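You operate a simulated robot arm through the tools that you are given. There is no shell and no other tool. Be economical: measure what you need, move in short steps, check, and stop when the job is done.

You are at the controls of a simulated two-armed robot. One attempt, no reset.

Task
Turn the regulator knob to 6 bar. Pick up the orange cup with one hand, pass it to the other hand and put it on the ledge of the hook board. Open the filter drawer. Do these in any order. Set down upright: orange cup.

It is judged by the outcome, as a careful person would: the job done as asked, and still so three seconds after it is handed in. It fails if anything else is knocked over, pushed out of place, dropped, spilled or broken.

Robot
Two 7-joint arms with fingered hands on one trunk, on a base that drives. Base frame: it is fixed to the floor where the robot stands at the start and does not move with it; the origin is under the middle of the robot, x ahead of it, y to its left, z up. Units: mm, degrees, N and s.
The left shoulder is at the start at [70, 145, 912], the right one opposite. With the tool pointing down near the work surface each hand reaches from about 400 to 780 mm from the robot's upright axis, wherever it stands, measured 20 degrees to its own side. Places, roughly: filter drawer [-8900, -5600, 100]; ledge of the hook board (40x17 cm) [-7220, -3740, 960]; orange cup [-6250, -5250, 750]; regulator knob [700, 0, 700]. Payload 3.5 kg a hand.
The tool frame of a hand sits at the grasp point between the pads (the TCP): z along the fingers, y along the line on which they close. The tips reach 25 mm beyond it. The gripper opens to 88 mm. The gripper's body begins 29 mm behind the TCP. The gripper is a hand of 4 fingers: y runs from the thumb to the fingers, the wrist lies at [-13, -97, -162] in the tool frame.
Orientation is told as [roll, pitch, yaw] about the base's x, y, z axes, in that order, counted from this pose: with the fingers straight down and the wrist toward the robot, the tool's x, y and z point along [0, 1, 0], [1, 0, 0] and [0, 0, -1] of the base frame.

Tools
- The arms move only by the tool step_arm. It takes "left_deltas", "right_deltas" or both (then of equal length, played together; a hand with none holds still); each is a list of rows, each a list of 6 numbers: the shift along the base's x, y, z in mm, then the turn, a rotation vector about the base's x, y, z in degrees. In form: [[tx, ty, tz, wx, wy, wz], ...]. A call has 1 to 8 rows; each row shifts and turns the commanded pose from where the row before left it. Each row takes 0.2 s and may step no farther than 50 mm and 8.6 degrees from the row before; otherwise, the whole call is refused. A pose out of reach is approached as far as the arm can. The call stops where the force on the tool passes 40 N (or 10 N more than at its start, if that is more) or the arm is blocked; 0.2 s more then pass. In this call time passes only in rows, and 0.2 s behind the last. It gives the time, the measured TCP pose, the force on the tool (base axes), the opening and the grip force at its end, in the units of the frame above (readings bear some noise), with the torque about the TCP (base axes, N m) and any sound that the robot's microphone picked up.
- Cameras (640 x 400 px; columns grow to the right, rows downward): "scene" is now at [134.1, 0.6, 1224.4]; the picture's right is [-0.01, -1.00, 0.00], its down [-0.64, 0.01, -0.77] and it looks along [0.77, -0.01, -0.64] (base axes); focal length 292 px, centre (320, 200). "left" rides on the left gripper at [-64, -83, -98] in its tool frame; the picture's right is [-0.62, -0.37, 0.69], its down [0.71, -0.63, 0.30] and it looks along [0.32, 0.68, 0.65] (tool axes); focal length 265 px, centre (320, 200). "right" rides on the right gripper at [64, -83, -98] in its tool frame; the picture's right is [-0.62, 0.37, -0.69], its down [-0.71, -0.63, 0.30] and it looks along [-0.32, 0.68, 0.65] (tool axes); focal length 265 px, centre (320, 200). There is no depth. A picture from a camera that has moved, and an enlarged one, comes with that camera's place and axes in the base frame and with its lens.
- get_image(camera): a new picture of that camera. The clock stands still meanwhile.
- slide_trunk(by): slides the trunk up (or, below 0, down) by that many mm; the arms and the scene camera ride with it, the base frame stays. It gives what a move gives, with no picture.
- steer(legs): drives the robot by 1 to 6 legs, each [ahead, left, turn to the left] in mm, mm and degrees, along the robot's own axes; the way and the turn of a leg run together, so that a leg with both is an arc; at most 1500 mm and 180 degrees a leg. The arms and the cameras ride along, it lands a little off, and it stops where it bumps. It gives what a move gives.
- move_fingers(index, middle, ring, thumb_bend, thumb_turn, hand): sets how far each is bent, from 0 (flat) to 100 (curled in); at 30 the hand is open as for a grip, at 70 the pads meet at the TCP. One left out holds its place. A second passes; each finger stops where it meets its share of the squeeze, and holds until it gets a number again. It is the only way to open and close the hand. It gives what a move gives, with no picture; readings hold the bend of each and the force on the fingers (four entries, about 0 where the hand has none), thumb and palm. thumb_turn goes from beside the hand (0) to across from the fingers (100), as for a grip.
- head_to(pan, tilt): turns the head with the scene camera to pan (to the left, within 86 degrees either way) and tilt (down, from -29 to 69), counted from straight ahead of the robot. It gives what a move gives.
- close_up(camera, box): a new picture of the part [left, top, right, bottom] of that camera's present view, enlarged. The clock stands still meanwhile.
- sign_off(): hands the job in; it is judged then, once.

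Go step by step. Nothing tells you exact positions but the pictures and the camera data: compare them with the known pose of the tool, close in by small moves and look again before you grip or let go. The budget is 165 turns and 122 pictures, counting those below and the enlarged ones. Unless the task says otherwise, let go and move clear before handing in, and close with one line.

The tools are called after "Call:" by a JSON object that holds its "method" and its "body". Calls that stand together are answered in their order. step_arm: Moves the arms, as the interface text tells. Its arguments: {"type":"object","properties":{"left_deltas":{"type":"array"},"right_deltas":{"type":"array"}},"required":[]} The other tools are called the same way: slide_trunk (by) slides the trunk up or down; move_fingers (index, middle, ring, thumb_bend, thumb_turn, hand) moves the fingers one by one; steer (legs) drives the base; head_to (pan, tilt) turns the head that bears the scene camera; get_image (camera) takes a picture; close_up (camera, box) takes an enlarged picture of a part of a camera's view; sign_off () hands the job in.

At the start:

```text
time: 0.0
left_tcp_pos: [466.2, 160.1, 848.2]
left_ee_rot: [0.0, 0.0, -0.1]
left_contact_force: [0.0, 0.9, 0.0]
left_ft_torque: [0.0, -0.04, 0.02]
left_opening: 87.5
left_grip_force: 0.1
left_shape: jaw
left_bend: [30.0, 30.0, 30.0, 30.0, 98.0]
left_finger forces: [0.0, 0.0, 0.0, 0.1, 0.0, 0.1]
right_tcp_pos: [521.1, -203.5, 905.5]
right_ee_rot: [0.1, 0.0, 0.0]
right_contact_force: [0.3, 0.1, 0.3]
right_ft_torque: [0.0, -0.01, -0.01]
right_opening: 87.5
right_grip_force: 0.1
right_shape: jaw
right_bend: [30.0, 30.0, 30.0, 30.0, 98.0]
right_finger forces: [0.1, 0.0, 0.0, 0.0, 0.0, 0.0]
trunk travel left (down, up): [-475.0, 365.0]
robot x, y, heading: [0.4, -2.0, 0.3]
head pan, tilt: [-0.7, 39.9]
```

scene: 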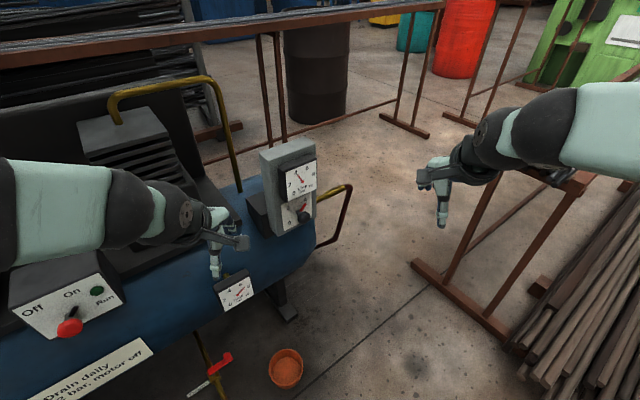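
right: 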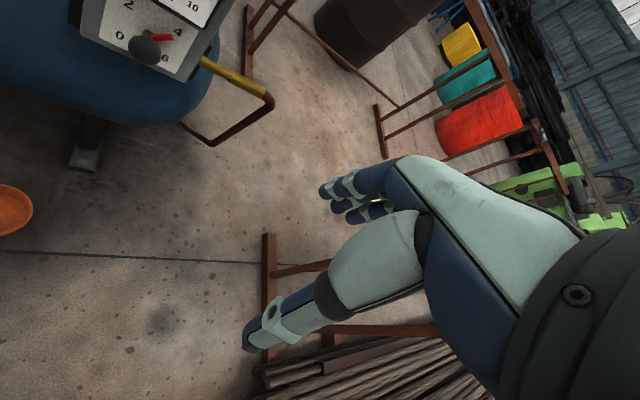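
left: 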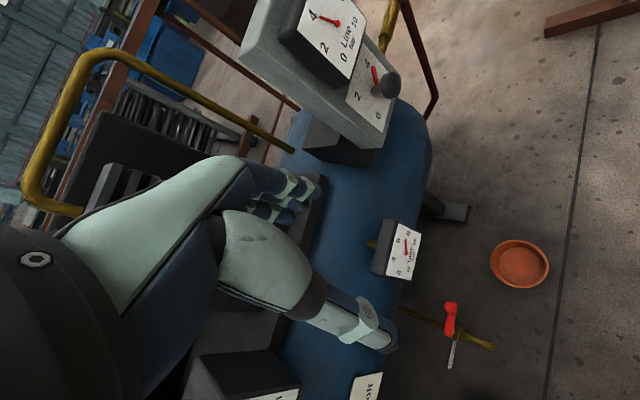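

I see an air compressor with a line gauge and a small knob dial under it, near the middle of the scene view. I'll enlarge both to read the dial.

Call:
{"method": "close_up", "body": {"camera": "scene", "box": [250, 130, 350, 240]}}

Call:
{"method": "close_up", "body": {"camera": "left", "box": [270, 0, 430, 160]}}

Call:
{"method": "close_up", "body": {"camera": "right", "box": [70, 0, 230, 100]}}

```text
3.64 times, centred on (300, 185) of scene
camera zoom: at [134.1, 0.6, 1224.4], right [-0.01, -1.0, 0.0], down [-0.64, 0.01, -0.77], along [0.77, -0.01, -0.64], focal length 1061 px, centre (393, 254)
```

zoom: 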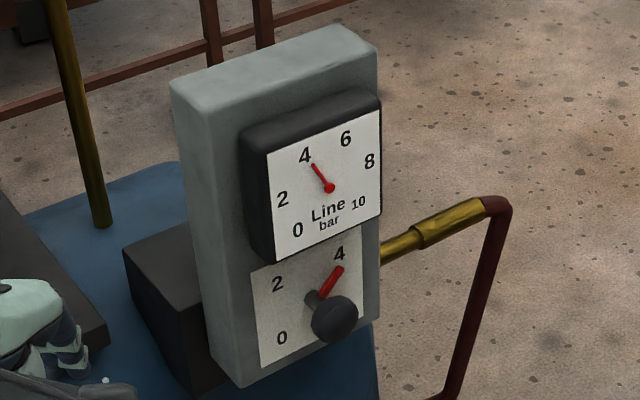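

```text
2.50 times, centred on (350, 80) of left
camera zoom: at [383.6, 95.8, 948.0], right [-0.37, -0.62, -0.69], down [-0.63, 0.71, -0.3], along [0.68, 0.32, -0.65], focal length 664 px, centre (245, 500)
```

zoom: 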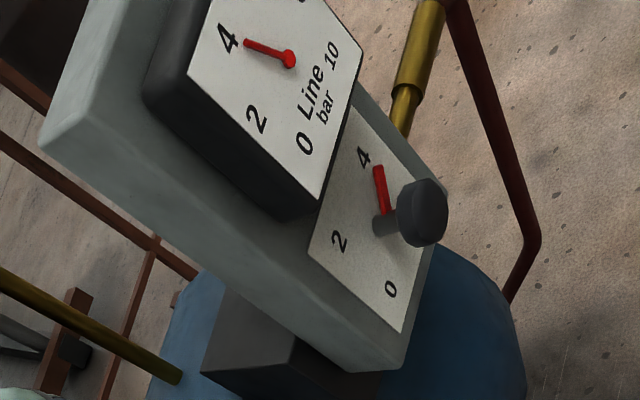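

```text
4.00 times, centred on (150, 50) of right
camera zoom: at [439.6, -137.9, 1003.7], right [0.37, -0.62, 0.69], down [-0.63, -0.71, -0.3], along [0.68, -0.32, -0.65], focal length 1062 px, centre (1000, 800)
```

zoom: 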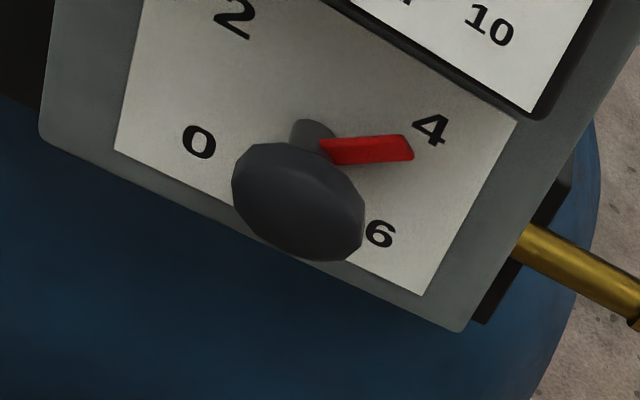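

The knob head is at about (722, 37, 670). It stands on a vertical panel whose normal is about (-0.80, -0.60, 0), and its pointer is near 4. I'll move so the right arm faces the knob.

Call:
{"method": "steer", "body": {"legs": [[120, -225, 0], [0, 0, 37]]}}

Call:
{"method": "get_image", "body": {"camera": "scene"}}

```text
time: 3.6
left_tcp_pos: [391.9, 181.3, 849.6]
left_ee_rot: [0.0, -0.1, 37.5]
left_contact_force: [-0.1, 0.3, 0.9]
left_ft_torque: [-0.01, -0.02, 0.0]
left_opening: 87.9
left_grip_force: 0.1
left_shape: jaw
left_bend: [30.0, 30.0, 30.0, 30.0, 98.0]
left_finger forces: [0.0, 0.0, 0.0, 0.1, 0.1, 0.1]
right_tcp_pos: [658.5, -71.7, 905.5]
right_ee_rot: [0.1, -0.1, 37.5]
right_contact_force: [-0.6, -0.1, 0.0]
right_ft_torque: [0.01, -0.03, 0.01]
right_opening: 87.5
right_grip_force: 0.0
right_shape: jaw
right_bend: [30.0, 30.0, 30.0, 30.0, 98.0]
right_finger forces: [0.0, 0.0, 0.0, 0.1, 0.0, 0.1]
trunk travel left (down, up): [-475.0, 365.0]
robot x, y, heading: [120.5, -229.3, 37.6]
head pan, tilt: [-0.7, 39.9]
```

```text
115 pictures are left
camera scene: at [226.9, -146.8, 1224.4], right [0.6, -0.8, 0.0], down [-0.51, -0.39, -0.77], along [0.61, 0.46, -0.64], focal length 292 px, centre (320, 200)
```

scene: 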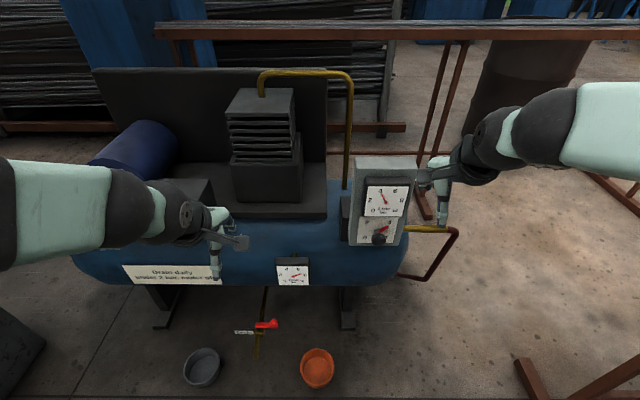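

The panel now faces me almost squarely, and the right hand sits above and to the right of it. I'll enlarge the dial for a precise reading.

Call:
{"method": "close_up", "body": {"camera": "scene", "box": [330, 140, 450, 260]}}

Call:
{"method": "get_image", "body": {"camera": "right"}}

```text
3.33 times, centred on (390, 200) of scene
camera zoom: at [226.9, -146.8, 1224.4], right [0.6, -0.8, 0.0], down [-0.51, -0.39, -0.77], along [0.61, 0.46, -0.64], focal length 973 px, centre (87, 200)
```

zoom: 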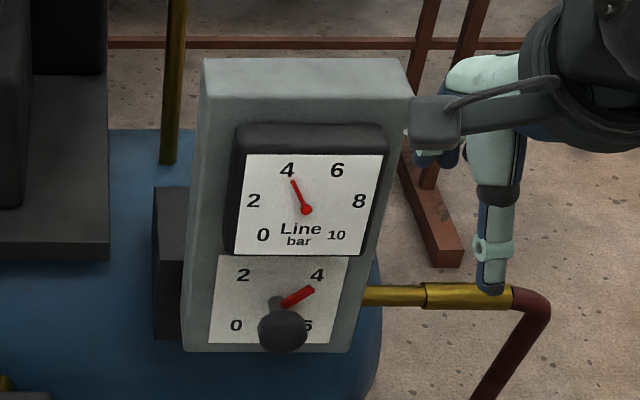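

```text
113 pictures are left
camera right: at [553.1, -71.5, 1003.7], right [0.67, -0.27, 0.69], down [-0.06, -0.95, -0.3], along [0.74, 0.16, -0.65], focal length 265 px, centre (320, 200)
```

right: 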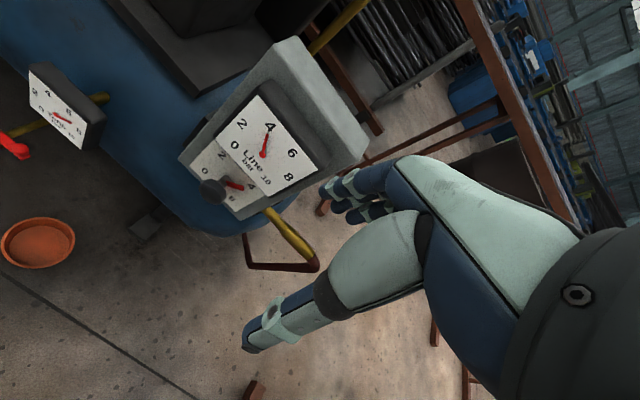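

The knob position checks out at (722, 37, 670) with the panel facing along my heading. I'll pitch the right hand to point forward while lowering it to a stand-off in front of the knob.

Call:
{"method": "step_arm", "body": {"right_deltas": [[-2, 6, -20, 4.99, -6.48, 0], [-2, 6, -20, 4.99, -6.48, 0], [-2, 6, -20, 4.99, -6.48, 0], [-2, 6, -20, 4.99, -6.48, 0], [-2, 6, -20, 4.99, -6.48, 0], [-2, 6, -20, 4.99, -6.48, 0], [-2, 6, -20, 4.99, -6.48, 0], [-2, 6, -20, 4.99, -6.48, 0]]}}

Call:
{"method": "step_arm", "body": {"right_deltas": [[0, 0, -25, 4.99, -6.48, 0], [0, 0, -25, 4.99, -6.48, 0], [0, 0, -25, 4.99, -6.48, 0], [0, 0, 0, -6.3, -4.85, 0], [0, 0, 0, -6.3, -4.85, 0], [0, 0, 0, -6.3, -4.85, 0], [0, 0, 0, -6.3, -4.85, 0], [0, 0, 0, -6.3, -4.85, 0]]}}

Call:
{"method": "get_image", "body": {"camera": "scene"}}

Call:
{"method": "get_image", "body": {"camera": "right"}}

```text
time: 5.4
left_tcp_pos: [393.5, 181.3, 849.2]
left_ee_rot: [0.0, 0.1, 37.6]
left_contact_force: [-0.1, -0.1, -0.3]
left_ft_torque: [0.01, -0.02, -0.04]
left_opening: 87.6
left_grip_force: 0.1
left_shape: jaw
left_bend: [30.0, 30.0, 30.0, 30.0, 98.0]
left_finger forces: [0.0, 0.1, 0.0, 0.0, 0.0, 0.0]
right_tcp_pos: [643.6, -24.5, 744.4]
right_ee_rot: [0.1, -65.4, 37.3]
right_contact_force: [-0.9, -0.5, -0.2]
right_ft_torque: [-0.02, 0.02, 0.03]
right_opening: 88.0
right_grip_force: 0.1
right_shape: jaw
right_bend: [30.0, 30.0, 30.0, 30.0, 98.0]
right_finger forces: [0.1, 0.1, 0.0, 0.1, 0.1, 0.0]
trunk travel left (down, up): [-475.0, 365.0]
robot x, y, heading: [121.0, -226.8, 37.8]
head pan, tilt: [-0.7, 39.9]
```

```text
time: 7.2
left_tcp_pos: [393.0, 181.4, 848.8]
left_ee_rot: [-0.1, 0.0, 37.5]
left_contact_force: [0.5, 0.4, -0.7]
left_ft_torque: [0.03, -0.01, -0.01]
left_opening: 87.4
left_grip_force: 0.0
left_shape: jaw
left_bend: [30.0, 30.0, 30.0, 30.0, 98.0]
left_finger forces: [0.1, 0.0, 0.0, 0.0, 0.0, 0.0]
right_tcp_pos: [667.5, 19.1, 858.6]
right_ee_rot: [-89.9, -50.2, 127.4]
right_contact_force: [0.0, 0.6, -0.1]
right_ft_torque: [0.02, -0.01, 0.01]
right_opening: 87.7
right_grip_force: 0.0
right_shape: jaw
right_bend: [30.0, 30.0, 30.0, 30.0, 98.0]
right_finger forces: [0.0, 0.0, 0.1, 0.0, 0.0, 0.0]
right hand out of reach, approached as far as the arm can: row 1, 2, 3
trunk travel left (down, up): [-475.0, 365.0]
robot x, y, heading: [117.5, -230.0, 37.6]
head pan, tilt: [-0.7, 39.9]
```

```text
112 pictures are left
camera scene: at [226.5, -146.6, 1224.4], right [0.6, -0.8, 0.0], down [-0.51, -0.39, -0.77], along [0.61, 0.46, -0.64], focal length 292 px, centre (320, 200)
```

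scene: 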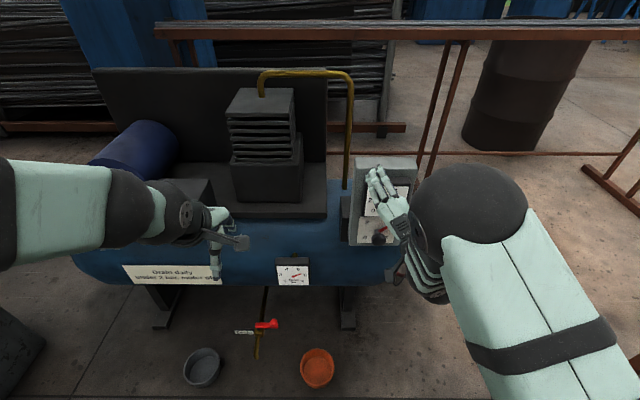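

```text
111 pictures are left
camera right: at [592.5, -42.9, 754.1], right [-0.4, -0.61, 0.68], down [0.82, -0.57, -0.03], along [0.4, 0.55, 0.73], focal length 265 px, centre (320, 200)
```

right: 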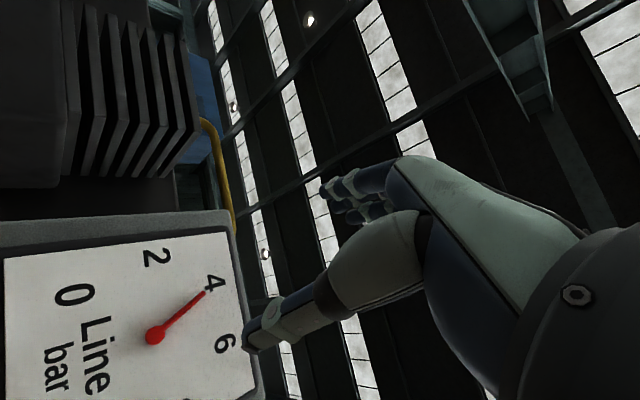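

Pointing forward that low is out of reach with the trunk up, so the hand stopped at z 858. I'll pull it back along the knob axis and lower the trunk instead.

Call:
{"method": "step_arm", "body": {"right_deltas": [[-13, -21, 0, 0, 0, 0], [-12, -21, 0, 0, 0, 0]]}}

Call:
{"method": "slide_trunk", "body": {"by": -188}}

Call:
{"method": "get_image", "body": {"camera": "scene"}}

Call:
{"method": "get_image", "body": {"camera": "right"}}

```text
time: 7.8
left_tcp_pos: [392.0, 181.3, 847.2]
left_ee_rot: [0.0, 0.0, 37.5]
left_contact_force: [0.4, 0.3, -0.1]
left_ft_torque: [0.01, 0.0, 0.0]
left_opening: 87.5
left_grip_force: 0.0
left_shape: jaw
left_bend: [30.0, 30.0, 30.0, 30.0, 98.0]
left_finger forces: [0.0, 0.0, 0.0, 0.1, 0.0, 0.1]
right_tcp_pos: [650.1, -10.7, 859.8]
right_ee_rot: [-89.9, -50.3, 127.4]
right_contact_force: [0.2, 1.5, -0.3]
right_ft_torque: [-0.02, 0.0, 0.0]
right_opening: 87.8
right_grip_force: 0.0
right_shape: jaw
right_bend: [30.0, 30.0, 30.0, 30.0, 98.0]
right_finger forces: [0.0, 0.0, 0.1, 0.0, 0.0, 0.0]
right hand out of reach, approached as far as the arm can: row 2
trunk travel left (down, up): [-475.0, 365.0]
robot x, y, heading: [118.5, -232.2, 37.3]
head pan, tilt: [-0.7, 39.9]
```

```text
time: 9.9
left_tcp_pos: [393.0, 180.2, 660.9]
left_ee_rot: [0.0, 0.1, 37.5]
left_contact_force: [-0.6, -0.5, 0.5]
left_ft_torque: [0.02, 0.01, -0.04]
left_opening: 87.5
left_grip_force: 0.0
left_shape: jaw
left_bend: [30.0, 30.0, 30.0, 30.0, 98.0]
left_finger forces: [0.1, 0.0, 0.1, 0.0, 0.0, 0.1]
right_tcp_pos: [649.6, -11.1, 672.6]
right_ee_rot: [-89.9, -50.4, 127.5]
right_contact_force: [0.4, -0.9, 0.3]
right_ft_torque: [0.01, 0.0, -0.02]
right_opening: 88.0
right_grip_force: 0.2
right_shape: jaw
right_bend: [30.0, 30.0, 30.0, 30.0, 98.0]
right_finger forces: [0.0, 0.0, 0.0, 0.0, 0.0, 0.1]
trunk travel left (down, up): [-287.0, 553.0]
robot x, y, heading: [119.7, -228.9, 37.5]
head pan, tilt: [-0.7, 39.9]
```

```text
110 pictures are left
camera scene: at [226.8, -147.0, 1036.4], right [0.6, -0.8, 0.0], down [-0.51, -0.38, -0.77], along [0.61, 0.46, -0.64], focal length 292 px, centre (320, 200)
```

scene: 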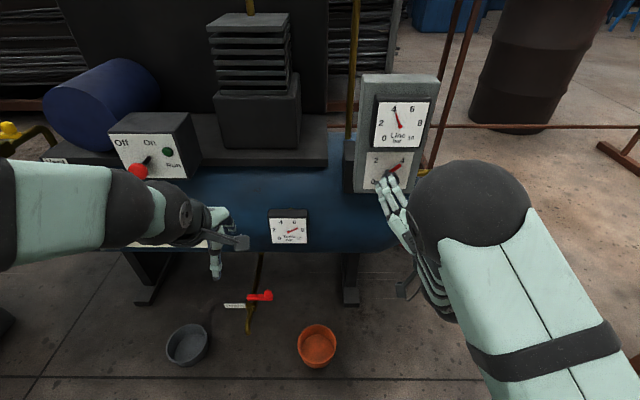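

```text
109 pictures are left
camera right: at [574.7, -74.5, 567.6], right [-0.4, -0.61, 0.68], down [0.82, -0.57, -0.03], along [0.4, 0.55, 0.73], focal length 265 px, centre (320, 200)
```

right: 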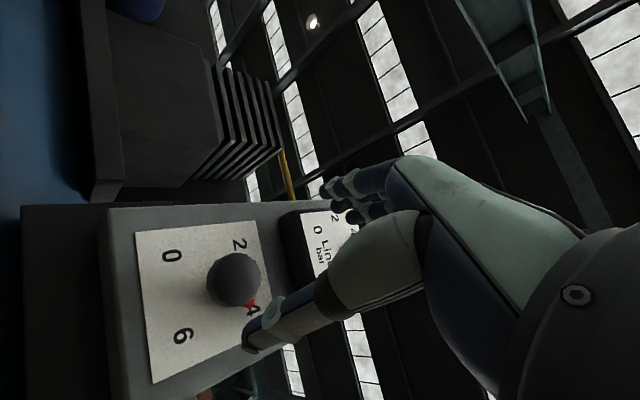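

The knob shows in the right camera where expected, just ahead of the hand. To stay clear of the gauge box above it, I'll partly close the hand before going in.

Call:
{"method": "move_fingers", "body": {"hand": "right", "index": 43, "middle": 43, "ring": 43, "thumb_bend": 43, "thumb_turn": 100}}

Call:
{"method": "step_arm", "body": {"right_deltas": [[17, 11, -1, 0, 0, 0], [17, 11, -1, 0, 0, 0]]}}

Call:
{"method": "get_image", "body": {"camera": "right"}}

Call:
{"method": "close_up", "body": {"camera": "scene", "box": [340, 60, 460, 240]}}

```text
time: 10.9
left_tcp_pos: [393.1, 180.0, 661.7]
left_ee_rot: [0.0, 0.0, 37.5]
left_contact_force: [0.0, 0.2, 0.3]
left_ft_torque: [0.0, -0.02, -0.06]
left_opening: 87.5
left_grip_force: 0.1
left_shape: jaw
left_bend: [30.0, 30.0, 30.0, 30.0, 98.0]
left_finger forces: [0.0, 0.1, 0.1, 0.0, 0.1, 0.1]
right_tcp_pos: [650.1, -12.5, 671.6]
right_ee_rot: [-89.9, -50.3, 127.5]
right_contact_force: [0.3, -0.6, -0.7]
right_ft_torque: [0.03, 0.03, -0.04]
right_opening: 57.5
right_grip_force: 0.1
right_shape: fingers
right_bend: [43.0, 43.0, 43.0, 43.0, 99.0]
right_finger forces: [0.0, 0.0, 0.1, 0.0, 0.1, 0.0]
trunk travel left (down, up): [-287.0, 553.0]
robot x, y, heading: [118.4, -231.2, 37.5]
head pan, tilt: [-0.7, 39.9]
```

```text
time: 11.5
left_tcp_pos: [393.1, 180.4, 661.4]
left_ee_rot: [0.0, -0.1, 37.5]
left_contact_force: [0.6, -0.7, -0.4]
left_ft_torque: [-0.02, 0.01, -0.04]
left_opening: 87.6
left_grip_force: 0.1
left_shape: jaw
left_bend: [30.0, 30.0, 30.0, 30.0, 98.0]
left_finger forces: [0.0, 0.0, 0.0, 0.0, 0.0, 0.1]
right_tcp_pos: [683.5, 9.6, 668.5]
right_ee_rot: [-89.9, -50.3, 127.5]
right_contact_force: [-1.0, 0.4, -0.7]
right_ft_torque: [-0.01, 0.02, 0.02]
right_opening: 57.4
right_grip_force: 0.0
right_shape: fingers
right_bend: [43.0, 43.0, 43.0, 43.0, 99.0]
right_finger forces: [0.0, 0.1, 0.0, 0.0, 0.1, 0.1]
trunk travel left (down, up): [-287.0, 553.0]
robot x, y, heading: [120.4, -231.0, 37.4]
head pan, tilt: [-0.7, 39.9]
```

```text
108 pictures are left
camera right: at [607.8, -52.1, 564.3], right [-0.4, -0.61, 0.68], down [0.82, -0.57, -0.03], along [0.41, 0.55, 0.73], focal length 265 px, centre (320, 200)
```

right: 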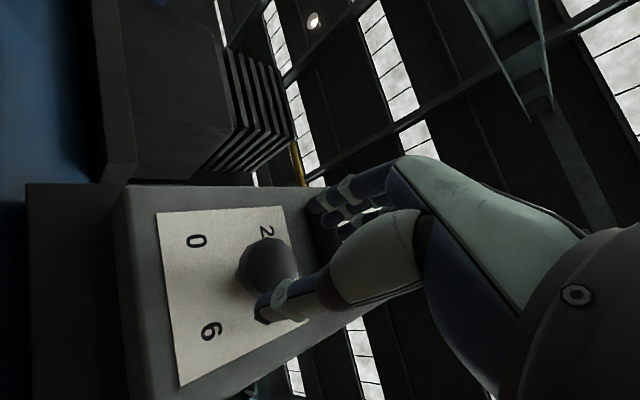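

```text
2.22 times, centred on (400, 150) of scene
camera zoom: at [227.1, -146.8, 1036.3], right [0.6, -0.8, 0.0], down [-0.51, -0.39, -0.77], along [0.61, 0.46, -0.64], focal length 648 px, centre (142, 311)
```

zoom: 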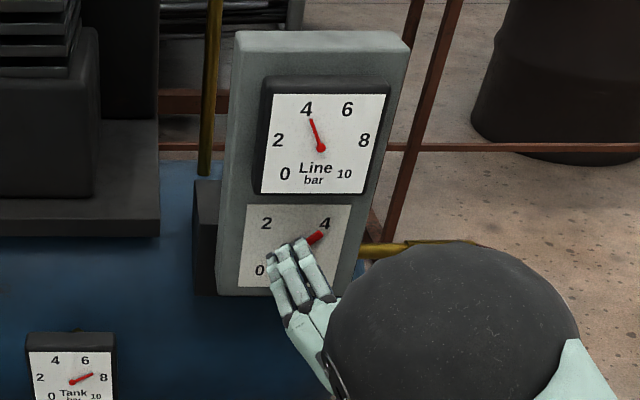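

Hand and knob are in line. I'll advance about 37 mm along the axis and close gently.

Call:
{"method": "step_arm", "body": {"right_deltas": [[10, 7.5, 0, 0, 0, 0], [10, 7.5, 0, 0, 0, 0], [9, 6.5, 0, 0, 0, 0]]}}

Call:
{"method": "get_image", "body": {"camera": "right"}}

Call:
{"method": "close_up", "body": {"camera": "scene", "box": [340, 100, 440, 220]}}

```text
time: 12.3
left_tcp_pos: [392.8, 181.9, 661.4]
left_ee_rot: [0.0, 0.0, 37.5]
left_contact_force: [0.3, 1.2, 0.7]
left_ft_torque: [0.0, 0.01, 0.02]
left_opening: 87.8
left_grip_force: 0.0
left_shape: jaw
left_bend: [30.0, 30.0, 30.0, 30.0, 98.0]
left_finger forces: [0.1, 0.1, 0.1, 0.0, 0.1, 0.0]
right_tcp_pos: [712.1, 31.0, 670.4]
right_ee_rot: [-89.9, -50.1, 127.6]
right_contact_force: [0.2, 0.0, 0.1]
right_ft_torque: [0.01, -0.01, -0.01]
right_opening: 57.4
right_grip_force: 0.1
right_shape: fingers
right_bend: [43.0, 43.0, 43.0, 43.0, 99.0]
right_finger forces: [0.0, 0.0, 0.0, 0.0, 0.0, 0.1]
trunk travel left (down, up): [-287.0, 553.0]
robot x, y, heading: [122.0, -228.1, 37.4]
head pan, tilt: [-0.7, 39.9]
```

```text
106 pictures are left
camera right: at [637.1, -30.9, 564.9], right [-0.4, -0.61, 0.68], down [0.82, -0.57, -0.03], along [0.41, 0.55, 0.73], focal length 265 px, centre (320, 200)
```

right: 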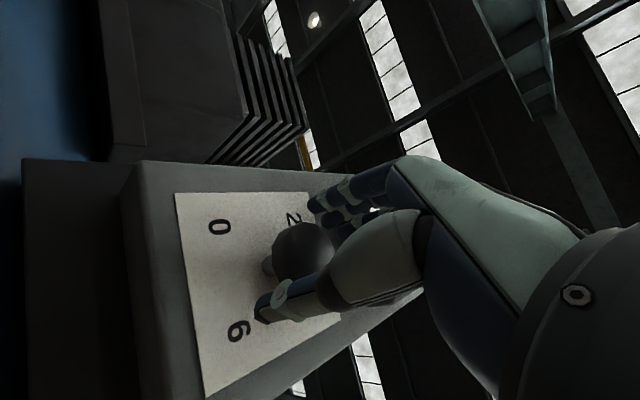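

```text
3.33 times, centred on (390, 160) of scene
camera zoom: at [227.0, -146.8, 1036.3], right [0.6, -0.8, 0.0], down [-0.51, -0.39, -0.77], along [0.61, 0.46, -0.64], focal length 973 px, centre (87, 333)
```

zoom: 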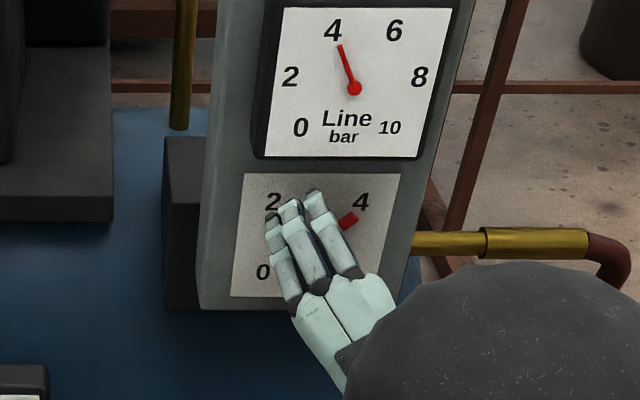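

The fingers bracket the knob head and the pointer is free. Closing the hand.

Call:
{"method": "move_fingers", "body": {"hand": "right", "index": 62, "middle": 62, "ring": 62, "thumb_bend": 62}}

Call:
{"method": "get_image", "body": {"camera": "right"}}

```text
time: 13.3
left_tcp_pos: [393.3, 181.0, 660.8]
left_ee_rot: [0.1, 0.0, 37.6]
left_contact_force: [-0.2, -0.5, 0.0]
left_ft_torque: [0.01, -0.01, 0.01]
left_opening: 87.9
left_grip_force: 0.1
left_shape: jaw
left_bend: [30.0, 30.0, 30.0, 30.0, 98.0]
left_finger forces: [0.0, 0.1, 0.0, 0.0, 0.0, 0.0]
right_tcp_pos: [713.4, 30.5, 668.8]
right_ee_rot: [-89.7, -50.3, 127.3]
right_contact_force: [2.3, -3.9, -7.0]
right_ft_torque: [-0.09, 0.09, -0.07]
right_opening: 29.7
right_grip_force: 5.2
right_shape: fingers
right_bend: [60.0, 62.0, 62.0, 53.0, 100.0]
right_finger forces: [1.1, 0.2, 0.0, 0.1, 8.9, 0.0]
trunk travel left (down, up): [-287.0, 553.0]
robot x, y, heading: [121.1, -230.9, 37.4]
head pan, tilt: [-0.7, 39.9]
```

```text
104 pictures are left
camera right: at [637.6, -31.3, 564.1], right [-0.4, -0.61, 0.68], down [0.82, -0.57, -0.03], along [0.41, 0.55, 0.73], focal length 265 px, centre (320, 200)
```

right: 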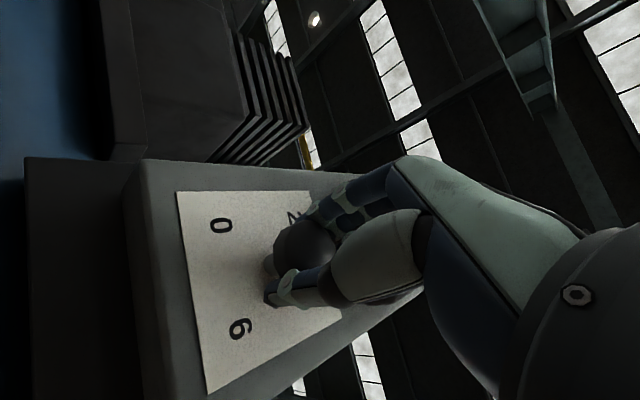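

The thumb meets the knob first, so the hand sits a few mm off-centre. I'll shift it toward the thumb side and squeeze a little more.

Call:
{"method": "step_arm", "body": {"right_deltas": [[1.7, -2.2, -3.2, 0, 0, 0]]}}

Call:
{"method": "move_fingers", "body": {"hand": "right", "index": 72, "middle": 72, "ring": 72, "thumb_bend": 66}}

```text
time: 13.7
left_tcp_pos: [391.9, 181.4, 660.5]
left_ee_rot: [-0.1, -0.1, 37.6]
left_contact_force: [0.0, -0.3, -0.1]
left_ft_torque: [0.01, -0.04, -0.03]
left_opening: 87.6
left_grip_force: 0.0
left_shape: jaw
left_bend: [30.0, 30.0, 30.0, 30.0, 98.0]
left_finger forces: [0.0, 0.0, 0.0, 0.0, 0.0, 0.0]
right_tcp_pos: [714.3, 29.9, 667.2]
right_ee_rot: [-90.1, -50.4, 127.8]
right_contact_force: [0.0, -0.2, -3.4]
right_ft_torque: [-0.07, 0.03, -0.02]
right_opening: 28.8
right_grip_force: 4.3
right_shape: fingers
right_bend: [59.0, 61.0, 62.0, 54.0, 100.0]
right_finger forces: [2.6, 0.7, 0.1, 0.0, 6.1, 0.0]
trunk travel left (down, up): [-287.0, 553.0]
robot x, y, heading: [118.7, -226.4, 37.6]
head pan, tilt: [-0.7, 39.9]
```

```text
time: 14.7
left_tcp_pos: [392.3, 181.3, 659.4]
left_ee_rot: [0.0, 0.0, 37.6]
left_contact_force: [0.2, -0.3, 0.1]
left_ft_torque: [0.01, -0.02, -0.02]
left_opening: 87.6
left_grip_force: 0.0
left_shape: jaw
left_bend: [30.0, 30.0, 30.0, 30.0, 98.0]
left_finger forces: [0.0, 0.0, 0.0, 0.0, 0.0, 0.0]
right_tcp_pos: [713.4, 30.1, 666.5]
right_ee_rot: [-90.2, -50.3, 127.6]
right_contact_force: [4.2, 10.5, 6.8]
right_ft_torque: [-0.02, 0.0, 0.0]
right_opening: 27.4
right_grip_force: 14.3
right_shape: fingers
right_bend: [58.0, 64.0, 72.0, 55.0, 100.0]
right_finger forces: [10.3, 8.4, 0.8, 0.0, 8.8, 0.0]
trunk travel left (down, up): [-287.0, 553.0]
robot x, y, heading: [120.9, -230.6, 37.8]
head pan, tilt: [-0.7, 39.9]
```

The index, middle and thumb now grip the knob. I'll turn clockwise in a short trial and check the dial.

Call:
{"method": "step_arm", "body": {"right_deltas": [[0, 0, 0, 6.5, 5.0, 0], [0, 0, 0, 6.5, 5.0, 0], [0, 0, 0, 6.5, 5.0, 0]]}}

Call:
{"method": "close_up", "body": {"camera": "scene", "box": [340, 60, 440, 220]}}

Call:
{"method": "get_image", "body": {"camera": "right"}}

```text
time: 15.5
left_tcp_pos: [393.0, 181.2, 661.0]
left_ee_rot: [0.0, -0.1, 37.5]
left_contact_force: [-0.3, 0.6, -0.3]
left_ft_torque: [0.03, -0.03, -0.01]
left_opening: 87.6
left_grip_force: 0.0
left_shape: jaw
left_bend: [30.0, 30.0, 30.0, 30.0, 98.0]
left_finger forces: [0.0, 0.0, 0.1, 0.0, 0.1, 0.0]
right_tcp_pos: [714.9, 29.7, 668.3]
right_ee_rot: [-90.0, -75.0, 127.5]
right_contact_force: [10.2, 8.7, 8.9]
right_ft_torque: [0.02, -0.05, 0.0]
right_opening: 27.6
right_grip_force: 14.9
right_shape: fingers
right_bend: [57.0, 63.0, 72.0, 55.0, 100.0]
right_finger forces: [10.5, 9.0, 1.3, 0.0, 8.9, 0.0]
trunk travel left (down, up): [-287.0, 553.0]
robot x, y, heading: [119.6, -235.4, 37.6]
head pan, tilt: [-0.7, 39.9]
```

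```text
2.50 times, centred on (390, 140) of scene
camera zoom: at [227.2, -146.4, 1036.3], right [0.6, -0.8, 0.0], down [-0.51, -0.39, -0.77], along [0.61, 0.46, -0.64], focal length 729 px, centre (145, 350)
```

zoom: 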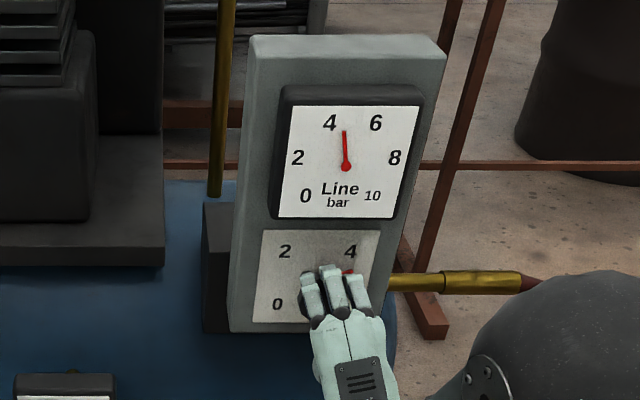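

```text
102 pictures are left
camera right: at [612.2, 2.2, 571.0], right [-0.24, -0.82, 0.52], down [0.76, -0.49, -0.42], along [0.6, 0.29, 0.74], focal length 265 px, centre (320, 200)
```

right: 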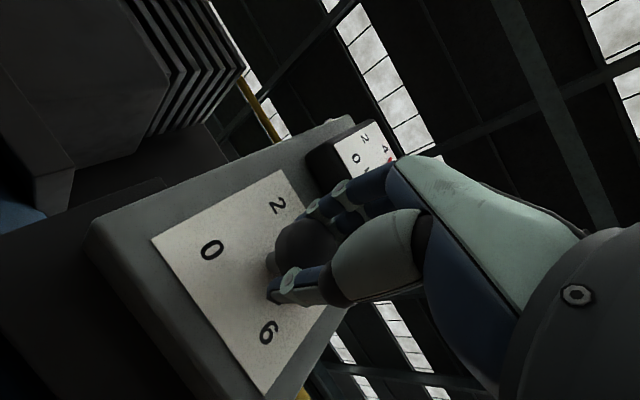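

It works: the gauge has risen to about 4.7. I'll continue the turn.

Call:
{"method": "step_arm", "body": {"right_deltas": [[0, 0, 0, 6.5, 5.0, 0], [0, 0, 0, 6.5, 5.0, 0], [0, 0, 0, 6.5, 5.0, 0], [0, 0, 0, 6.5, 5.0, 0], [0, 0, 0, 6.5, 5.0, 0]]}}

Call:
{"method": "close_up", "body": {"camera": "scene", "box": [340, 60, 440, 220]}}

Call:
{"method": "get_image", "body": {"camera": "right"}}

```text
time: 16.7
left_tcp_pos: [392.9, 179.2, 660.9]
left_ee_rot: [0.0, 0.0, 37.6]
left_contact_force: [-0.7, 0.2, 0.3]
left_ft_torque: [0.02, -0.02, 0.04]
left_opening: 87.9
left_grip_force: 0.0
left_shape: jaw
left_bend: [30.0, 30.0, 30.0, 30.0, 98.0]
left_finger forces: [0.0, 0.0, 0.1, 0.0, 0.0, 0.0]
right_tcp_pos: [716.0, 28.5, 666.9]
right_ee_rot: [90.1, -64.0, -52.5]
right_contact_force: [14.1, 1.0, 8.5]
right_ft_torque: [0.0, -0.1, -0.07]
right_opening: 27.7
right_grip_force: 14.5
right_shape: fingers
right_bend: [56.0, 63.0, 72.0, 56.0, 100.0]
right_finger forces: [10.9, 8.6, 2.2, 0.0, 8.1, 0.0]
trunk travel left (down, up): [-287.0, 553.0]
robot x, y, heading: [122.8, -231.9, 37.5]
head pan, tilt: [-0.7, 39.9]
```

```text
2.50 times, centred on (390, 140) of scene
camera zoom: at [227.5, -147.5, 1036.4], right [0.6, -0.8, 0.0], down [-0.51, -0.38, -0.77], along [0.61, 0.46, -0.64], focal length 729 px, centre (145, 350)
```

zoom: 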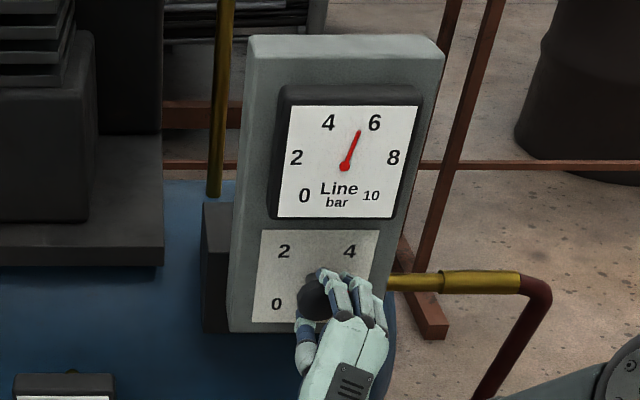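

```text
100 pictures are left
camera right: at [580.4, 43.8, 621.0], right [-0.11, -0.99, 0.06], down [0.46, -0.1, -0.88], along [0.88, -0.07, 0.47], focal length 265 px, centre (320, 200)
```

right: 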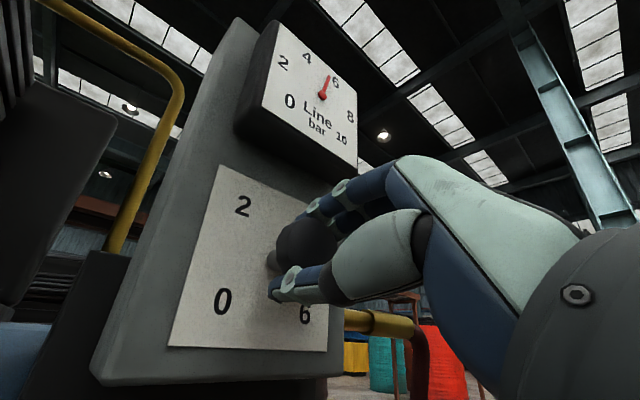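

The gauge now reads about 5.6. Two more rows should bring it close to 6.

Call:
{"method": "step_arm", "body": {"right_deltas": [[0, 0, 0, 6.5, 5.0, 0], [0, 0, 0, 6.5, 5.0, 0]]}}

Call:
{"method": "close_up", "body": {"camera": "right", "box": [190, 0, 430, 390]}}

Call:
{"method": "close_up", "body": {"camera": "scene", "box": [370, 80, 440, 220]}}

```text
time: 17.3
left_tcp_pos: [393.6, 179.8, 661.3]
left_ee_rot: [0.1, -0.1, 37.4]
left_contact_force: [1.3, -0.2, -0.4]
left_ft_torque: [-0.03, -0.04, -0.03]
left_opening: 87.5
left_grip_force: 0.1
left_shape: jaw
left_bend: [30.0, 30.0, 30.0, 30.0, 98.0]
left_finger forces: [0.0, 0.1, 0.0, 0.0, 0.0, 0.0]
right_tcp_pos: [715.3, 28.5, 665.3]
right_ee_rot: [90.1, -47.5, -52.4]
right_contact_force: [17.0, -2.5, 7.5]
right_ft_torque: [0.08, -0.08, -0.13]
right_opening: 27.0
right_grip_force: 15.4
right_shape: fingers
right_bend: [56.0, 62.0, 72.0, 56.0, 100.0]
right_finger forces: [11.5, 9.2, 1.8, 0.0, 7.3, 0.0]
trunk travel left (down, up): [-287.0, 553.0]
robot x, y, heading: [120.3, -232.7, 37.7]
head pan, tilt: [-0.7, 39.9]
```

```text
1.03 times, centred on (310, 195) of right (not enlarged: the box is as wide or as high as the picture)
camera zoom: at [574.7, 51.0, 648.7], right [-0.12, -0.98, -0.15], down [0.3, 0.11, -0.95], along [0.95, -0.16, 0.28], focal length 272 px, centre (330, 205)
```

zoom: 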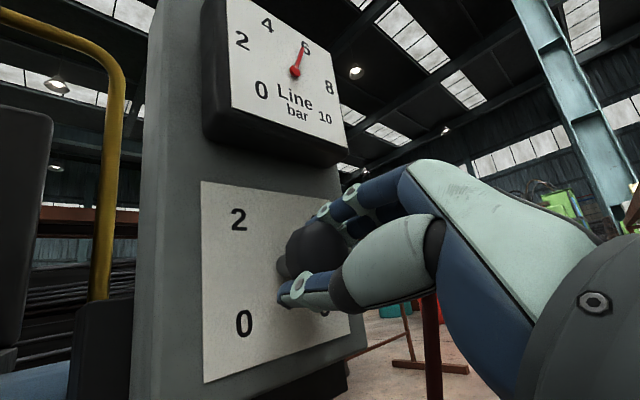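

```text
2.86 times, centred on (405, 150) of scene
camera zoom: at [228.1, -147.8, 1036.3], right [0.6, -0.8, 0.0], down [-0.51, -0.38, -0.77], along [0.61, 0.46, -0.64], focal length 834 px, centre (77, 343)
```

zoom: 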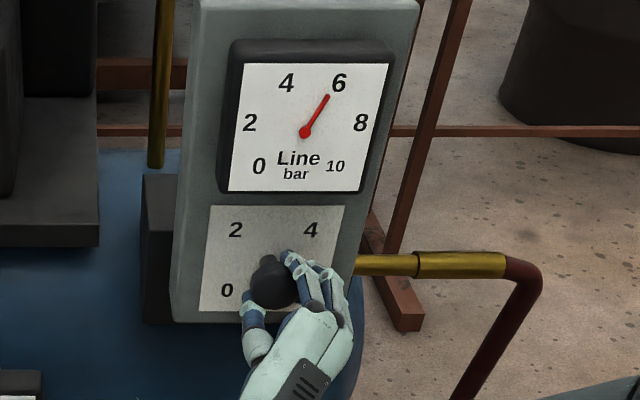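

The gauge reads very near 6. I'll open the hand and back off to read the pointer directly.

Call:
{"method": "move_fingers", "body": {"hand": "right", "index": 43, "middle": 43, "ring": 43, "thumb_bend": 40}}

Call:
{"method": "step_arm", "body": {"right_deltas": [[-16, -12, 0, 0, 0, 0], [-16, -12, 0, 0, 0, 0], [-16, -12, 0, 0, 0, 0]]}}

Call:
{"method": "close_up", "body": {"camera": "right", "box": [150, 100, 350, 400]}}

Call:
{"method": "close_up", "body": {"camera": "scene", "box": [370, 80, 440, 220]}}

```text
time: 18.3
left_tcp_pos: [393.4, 180.3, 661.6]
left_ee_rot: [0.0, 0.0, 37.7]
left_contact_force: [-0.2, 0.5, 0.4]
left_ft_torque: [0.02, -0.02, -0.01]
left_opening: 87.5
left_grip_force: 0.0
left_shape: jaw
left_bend: [30.0, 30.0, 30.0, 30.0, 98.0]
left_finger forces: [0.1, 0.1, 0.0, 0.1, 0.0, 0.0]
right_tcp_pos: [714.8, 29.2, 665.8]
right_ee_rot: [90.0, -47.7, -52.4]
right_contact_force: [0.0, 0.5, 0.1]
right_ft_torque: [0.04, 0.01, 0.0]
right_opening: 59.6
right_grip_force: 0.0
right_shape: fingers
right_bend: [43.0, 43.0, 43.0, 40.0, 99.0]
right_finger forces: [0.1, 0.0, 0.1, 0.1, 0.0, 0.0]
trunk travel left (down, up): [-287.0, 553.0]
robot x, y, heading: [120.3, -226.9, 37.5]
head pan, tilt: [-0.7, 39.9]
```

```text
time: 19.1
left_tcp_pos: [391.4, 181.8, 661.3]
left_ee_rot: [0.0, -0.1, 37.6]
left_contact_force: [-0.5, -0.7, -0.5]
left_ft_torque: [-0.01, 0.04, -0.05]
left_opening: 87.2
left_grip_force: 0.1
left_shape: jaw
left_bend: [30.0, 30.0, 30.0, 30.0, 98.0]
left_finger forces: [0.0, 0.1, 0.0, 0.0, 0.0, 0.1]
right_tcp_pos: [691.4, 10.2, 665.4]
right_ee_rot: [90.0, -47.7, -52.4]
right_contact_force: [0.8, -0.6, 0.2]
right_ft_torque: [-0.02, 0.0, 0.01]
right_opening: 59.9
right_grip_force: 0.1
right_shape: fingers
right_bend: [43.0, 43.0, 43.0, 40.0, 99.0]
right_finger forces: [0.0, 0.1, 0.0, 0.0, 0.1, 0.0]
right hand out of reach, approached as far as the arm can: row 2, 3
trunk travel left (down, up): [-287.0, 553.0]
robot x, y, heading: [123.9, -227.8, 37.4]
head pan, tilt: [-0.7, 39.9]
```

```text
1.33 times, centred on (250, 250) of right
camera zoom: at [549.7, 33.1, 648.1], right [-0.12, -0.98, -0.14], down [0.3, 0.1, -0.95], along [0.95, -0.16, 0.29], focal length 354 px, centre (413, 133)
```

zoom: 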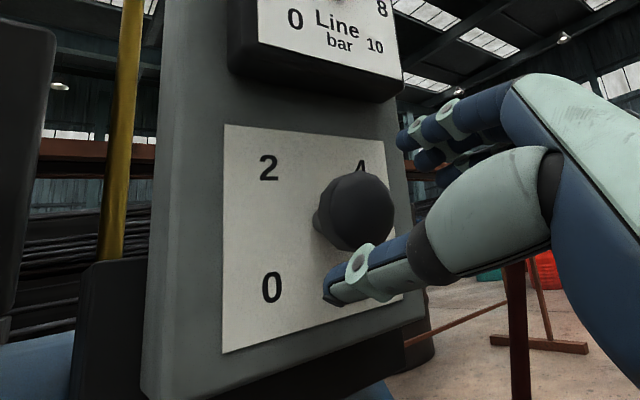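

```text
2.86 times, centred on (405, 150) of scene
camera zoom: at [227.0, -146.9, 1036.4], right [0.6, -0.8, 0.0], down [-0.51, -0.38, -0.77], along [0.61, 0.46, -0.64], focal length 834 px, centre (77, 343)
```

zoom: 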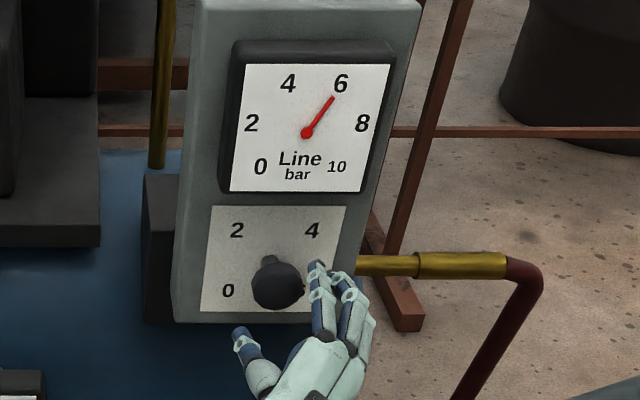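

The line gauge now points right at 6. I'll back the robot away to see the pointer unobstructed, then head for the cup.

Call:
{"method": "steer", "body": {"legs": [[-300, 0, 0]]}}

Call:
{"method": "close_up", "body": {"camera": "scene", "box": [340, 0, 460, 170]}}

Call:
{"method": "get_image", "body": {"camera": "right"}}

```text
time: 21.1
left_tcp_pos: [154.6, -1.3, 660.7]
left_ee_rot: [0.1, 0.0, 37.6]
left_contact_force: [-0.5, -0.8, 0.8]
left_ft_torque: [-0.02, 0.02, 0.0]
left_opening: 87.7
left_grip_force: 0.0
left_shape: jaw
left_bend: [30.0, 30.0, 30.0, 30.0, 98.0]
left_finger forces: [0.0, 0.0, 0.0, 0.0, 0.1, 0.0]
right_tcp_pos: [452.4, -171.0, 666.7]
right_ee_rot: [90.0, -47.7, -52.3]
right_contact_force: [-0.7, 0.4, -0.1]
right_ft_torque: [-0.01, -0.03, 0.01]
right_opening: 59.7
right_grip_force: 0.1
right_shape: fingers
right_bend: [43.0, 43.0, 43.0, 40.0, 99.0]
right_finger forces: [0.1, 0.0, 0.0, 0.1, 0.1, 0.0]
trunk travel left (down, up): [-287.0, 553.0]
robot x, y, heading: [-112.3, -412.4, 37.5]
head pan, tilt: [-0.7, 39.9]
```

```text
2.35 times, centred on (400, 85) of scene
camera zoom: at [-10.5, -329.3, 1036.4], right [0.6, -0.8, 0.0], down [-0.51, -0.39, -0.77], along [0.61, 0.46, -0.64], focal length 686 px, centre (132, 471)
```

zoom: 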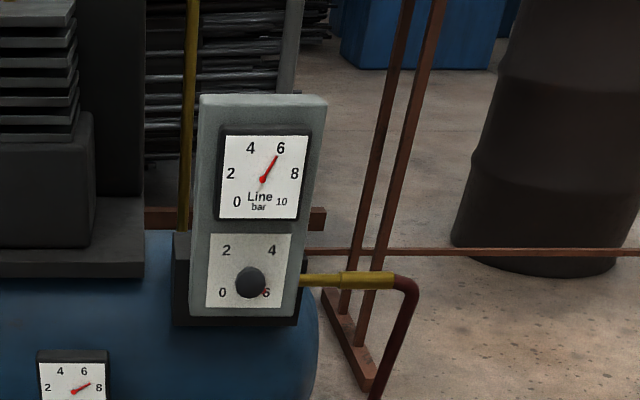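

```text
94 pictures are left
camera right: at [312.1, -148.6, 648.4], right [-0.12, -0.98, -0.15], down [0.3, 0.1, -0.95], along [0.95, -0.15, 0.29], focal length 265 px, centre (320, 200)
```

right: 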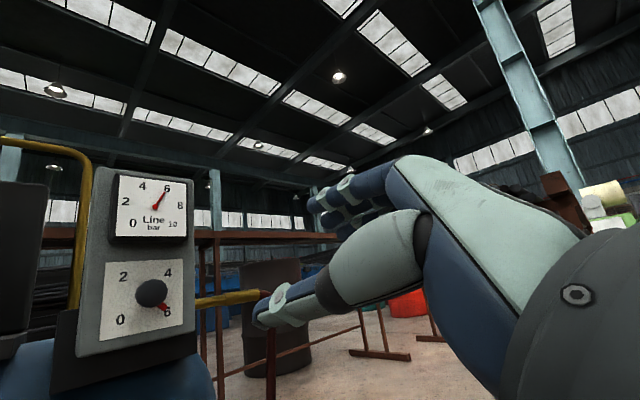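

The pointer and gauge both read 6 bar, so the knob is done. I'll raise the trunk, bring the right hand back to fingers-down and look toward the cup area.

Call:
{"method": "slide_trunk", "body": {"by": 188}}

Call:
{"method": "step_arm", "body": {"right_deltas": [[-8, -6, 0, -6.7, -5.15, 0], [-8, -6, 0, -6.7, -5.15, 0], [-8, -6, 0, -6.7, -5.15, 0], [-8, -6, 0, -6.7, -5.15, 0], [-8, -6, 0, -6.7, -5.15, 0], [0, 0, 5, -5.0, 6.5, 0], [0, 0, 5, -5.0, 6.5, 0], [0, 0, 5, -5.0, 6.5, 0]]}}

Call:
{"method": "step_arm", "body": {"right_deltas": [[0, 0, 5, -5.0, 6.5, 0], [0, 0, 5, -5.0, 6.5, 0], [0, 0, 5, -5.0, 6.5, 0], [0, 0, 5, -5.0, 6.5, 0], [0, 0, 5, -5.0, 6.5, 0], [0, 0, 5, -5.0, 6.5, 0], [0, 0, 5, -5.0, 6.5, 0], [0, 0, 5, -5.0, 6.5, 0]]}}

Call:
{"method": "move_fingers", "body": {"hand": "right", "index": 30, "middle": 30, "ring": 30, "thumb_bend": 30}}

Call:
{"method": "steer", "body": {"legs": [[-300, 0, 0], [0, 0, 180]]}}

Call:
{"method": "head_to", "body": {"pan": 0, "tilt": 12}}

Call:
{"method": "get_image", "body": {"camera": "scene"}}

```text
time: 23.2
left_tcp_pos: [156.5, -0.5, 849.3]
left_ee_rot: [0.1, -0.1, 37.6]
left_contact_force: [-0.6, -0.2, -0.1]
left_ft_torque: [0.0, -0.02, 0.02]
left_opening: 87.5
left_grip_force: 0.1
left_shape: jaw
left_bend: [30.0, 30.0, 30.0, 30.0, 98.0]
left_finger forces: [0.1, 0.0, 0.1, 0.0, 0.0, 0.0]
right_tcp_pos: [453.3, -171.6, 854.4]
right_ee_rot: [89.9, -47.7, -52.3]
right_contact_force: [1.0, -0.2, 0.3]
right_ft_torque: [0.01, 0.0, 0.01]
right_opening: 59.6
right_grip_force: 0.0
right_shape: fingers
right_bend: [43.0, 43.0, 43.0, 40.0, 99.0]
right_finger forces: [0.1, 0.0, 0.0, 0.0, 0.0, 0.0]
trunk travel left (down, up): [-475.0, 365.0]
robot x, y, heading: [-113.9, -410.7, 37.6]
head pan, tilt: [-0.7, 39.9]
```

```text
time: 25.0
left_tcp_pos: [154.7, -1.1, 850.5]
left_ee_rot: [0.1, 0.0, 37.6]
left_contact_force: [0.9, -1.0, -0.4]
left_ft_torque: [0.05, 0.01, -0.02]
left_opening: 87.4
left_grip_force: 0.1
left_shape: jaw
left_bend: [30.0, 30.0, 30.0, 30.0, 98.0]
left_finger forces: [0.1, 0.2, 0.0, 0.1, 0.0, 0.0]
right_tcp_pos: [440.0, -220.3, 923.2]
right_ee_rot: [0.4, -65.1, 37.2]
right_contact_force: [0.0, -0.2, -0.1]
right_ft_torque: [-0.02, 0.05, -0.01]
right_opening: 59.9
right_grip_force: 0.0
right_shape: fingers
right_bend: [43.0, 43.0, 43.0, 40.0, 99.0]
right_finger forces: [0.1, 0.0, 0.0, 0.0, 0.0, 0.1]
right hand out of reach, approached as far as the arm can: row 1, 2, 3, 4, 5
trunk travel left (down, up): [-475.0, 365.0]
robot x, y, heading: [-117.3, -410.5, 37.6]
head pan, tilt: [-0.7, 39.9]
```

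```text
time: 26.8
left_tcp_pos: [155.6, -0.6, 848.1]
left_ee_rot: [0.0, 0.1, 37.6]
left_contact_force: [0.5, 0.3, -0.2]
left_ft_torque: [0.01, -0.03, -0.02]
left_opening: 87.5
left_grip_force: 0.2
left_shape: jaw
left_bend: [30.0, 30.0, 30.0, 30.0, 98.0]
left_finger forces: [0.1, 0.1, 0.1, 0.1, 0.0, 0.0]
right_tcp_pos: [438.6, -218.2, 964.1]
right_ee_rot: [0.1, 0.3, 37.4]
right_contact_force: [0.3, -0.7, 0.8]
right_ft_torque: [0.0, 0.0, 0.02]
right_opening: 59.6
right_grip_force: 0.1
right_shape: fingers
right_bend: [43.0, 43.0, 43.0, 40.0, 99.0]
right_finger forces: [0.0, 0.0, 0.0, 0.0, 0.1, 0.0]
trunk travel left (down, up): [-475.0, 365.0]
robot x, y, heading: [-121.0, -410.0, 37.7]
head pan, tilt: [-0.7, 39.9]
```

```text
time: 27.8
left_tcp_pos: [155.1, -0.3, 848.7]
left_ee_rot: [0.0, 0.1, 37.6]
left_contact_force: [0.6, 0.3, -0.1]
left_ft_torque: [-0.02, 0.03, -0.03]
left_opening: 87.5
left_grip_force: 0.0
left_shape: jaw
left_bend: [30.0, 30.0, 30.0, 30.0, 98.0]
left_finger forces: [0.0, 0.1, 0.0, 0.0, 0.1, 0.1]
right_tcp_pos: [439.2, -218.7, 963.7]
right_ee_rot: [0.1, 0.3, 37.5]
right_contact_force: [-0.4, 1.1, 0.4]
right_ft_torque: [-0.01, -0.05, 0.01]
right_opening: 84.4
right_grip_force: 0.0
right_shape: fingers
right_bend: [30.0, 30.0, 30.0, 30.0, 98.0]
right_finger forces: [0.1, 0.0, 0.0, 0.1, 0.0, 0.0]
trunk travel left (down, up): [-475.0, 365.0]
robot x, y, heading: [-118.1, -414.4, 37.8]
head pan, tilt: [-0.7, 39.9]
```

```text
time: 37.3
left_tcp_pos: [-612.5, -1016.3, 848.7]
left_ee_rot: [0.0, 0.0, -140.4]
left_contact_force: [0.0, -0.1, -0.2]
left_ft_torque: [-0.01, 0.0, 0.01]
left_opening: 87.8
left_grip_force: 0.1
left_shape: jaw
left_bend: [30.0, 30.0, 30.0, 30.0, 98.0]
left_finger forces: [0.1, 0.0, 0.0, 0.1, 0.1, 0.0]
right_tcp_pos: [-902.0, -807.9, 964.2]
right_ee_rot: [0.1, 0.3, -140.5]
right_contact_force: [0.3, -0.4, -0.3]
right_ft_torque: [0.01, 0.03, -0.02]
right_opening: 84.4
right_grip_force: 0.0
right_shape: fingers
right_bend: [30.0, 30.0, 30.0, 30.0, 98.0]
right_finger forces: [0.1, 0.0, 0.0, 0.0, 0.1, 0.0]
trunk travel left (down, up): [-475.0, 365.0]
robot x, y, heading: [-356.0, -600.2, -140.4]
head pan, tilt: [-0.7, 39.9]
```

```text
time: 38.2
left_tcp_pos: [-610.6, -1017.7, 849.2]
left_ee_rot: [-0.1, -0.1, -140.4]
left_contact_force: [-0.2, 0.1, -0.4]
left_ft_torque: [0.01, 0.02, -0.02]
left_opening: 87.4
left_grip_force: 0.1
left_shape: jaw
left_bend: [30.0, 30.0, 30.0, 30.0, 98.0]
left_finger forces: [0.0, 0.0, 0.1, 0.0, 0.0, 0.0]
right_tcp_pos: [-903.3, -808.2, 964.0]
right_ee_rot: [0.1, 0.3, -140.5]
right_contact_force: [-0.1, 0.3, 0.4]
right_ft_torque: [-0.03, 0.06, 0.01]
right_opening: 84.3
right_grip_force: 0.1
right_shape: fingers
right_bend: [30.0, 30.0, 30.0, 30.0, 98.0]
right_finger forces: [0.0, 0.0, 0.1, 0.0, 0.0, 0.0]
trunk travel left (down, up): [-475.0, 365.0]
robot x, y, heading: [-356.0, -596.8, -140.3]
head pan, tilt: [0.0, 12.0]
```

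```text
93 pictures are left
camera scene: at [-465.9, -685.8, 1268.6], right [-0.64, 0.77, 0.0], down [0.16, 0.13, -0.98], along [-0.75, -0.62, -0.21], focal length 292 px, centre (320, 200)
```

scene: 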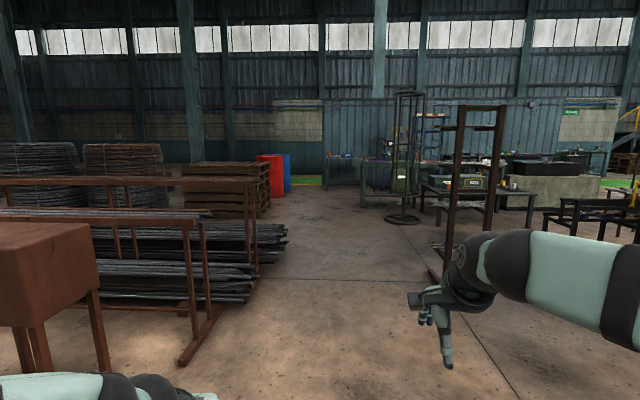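

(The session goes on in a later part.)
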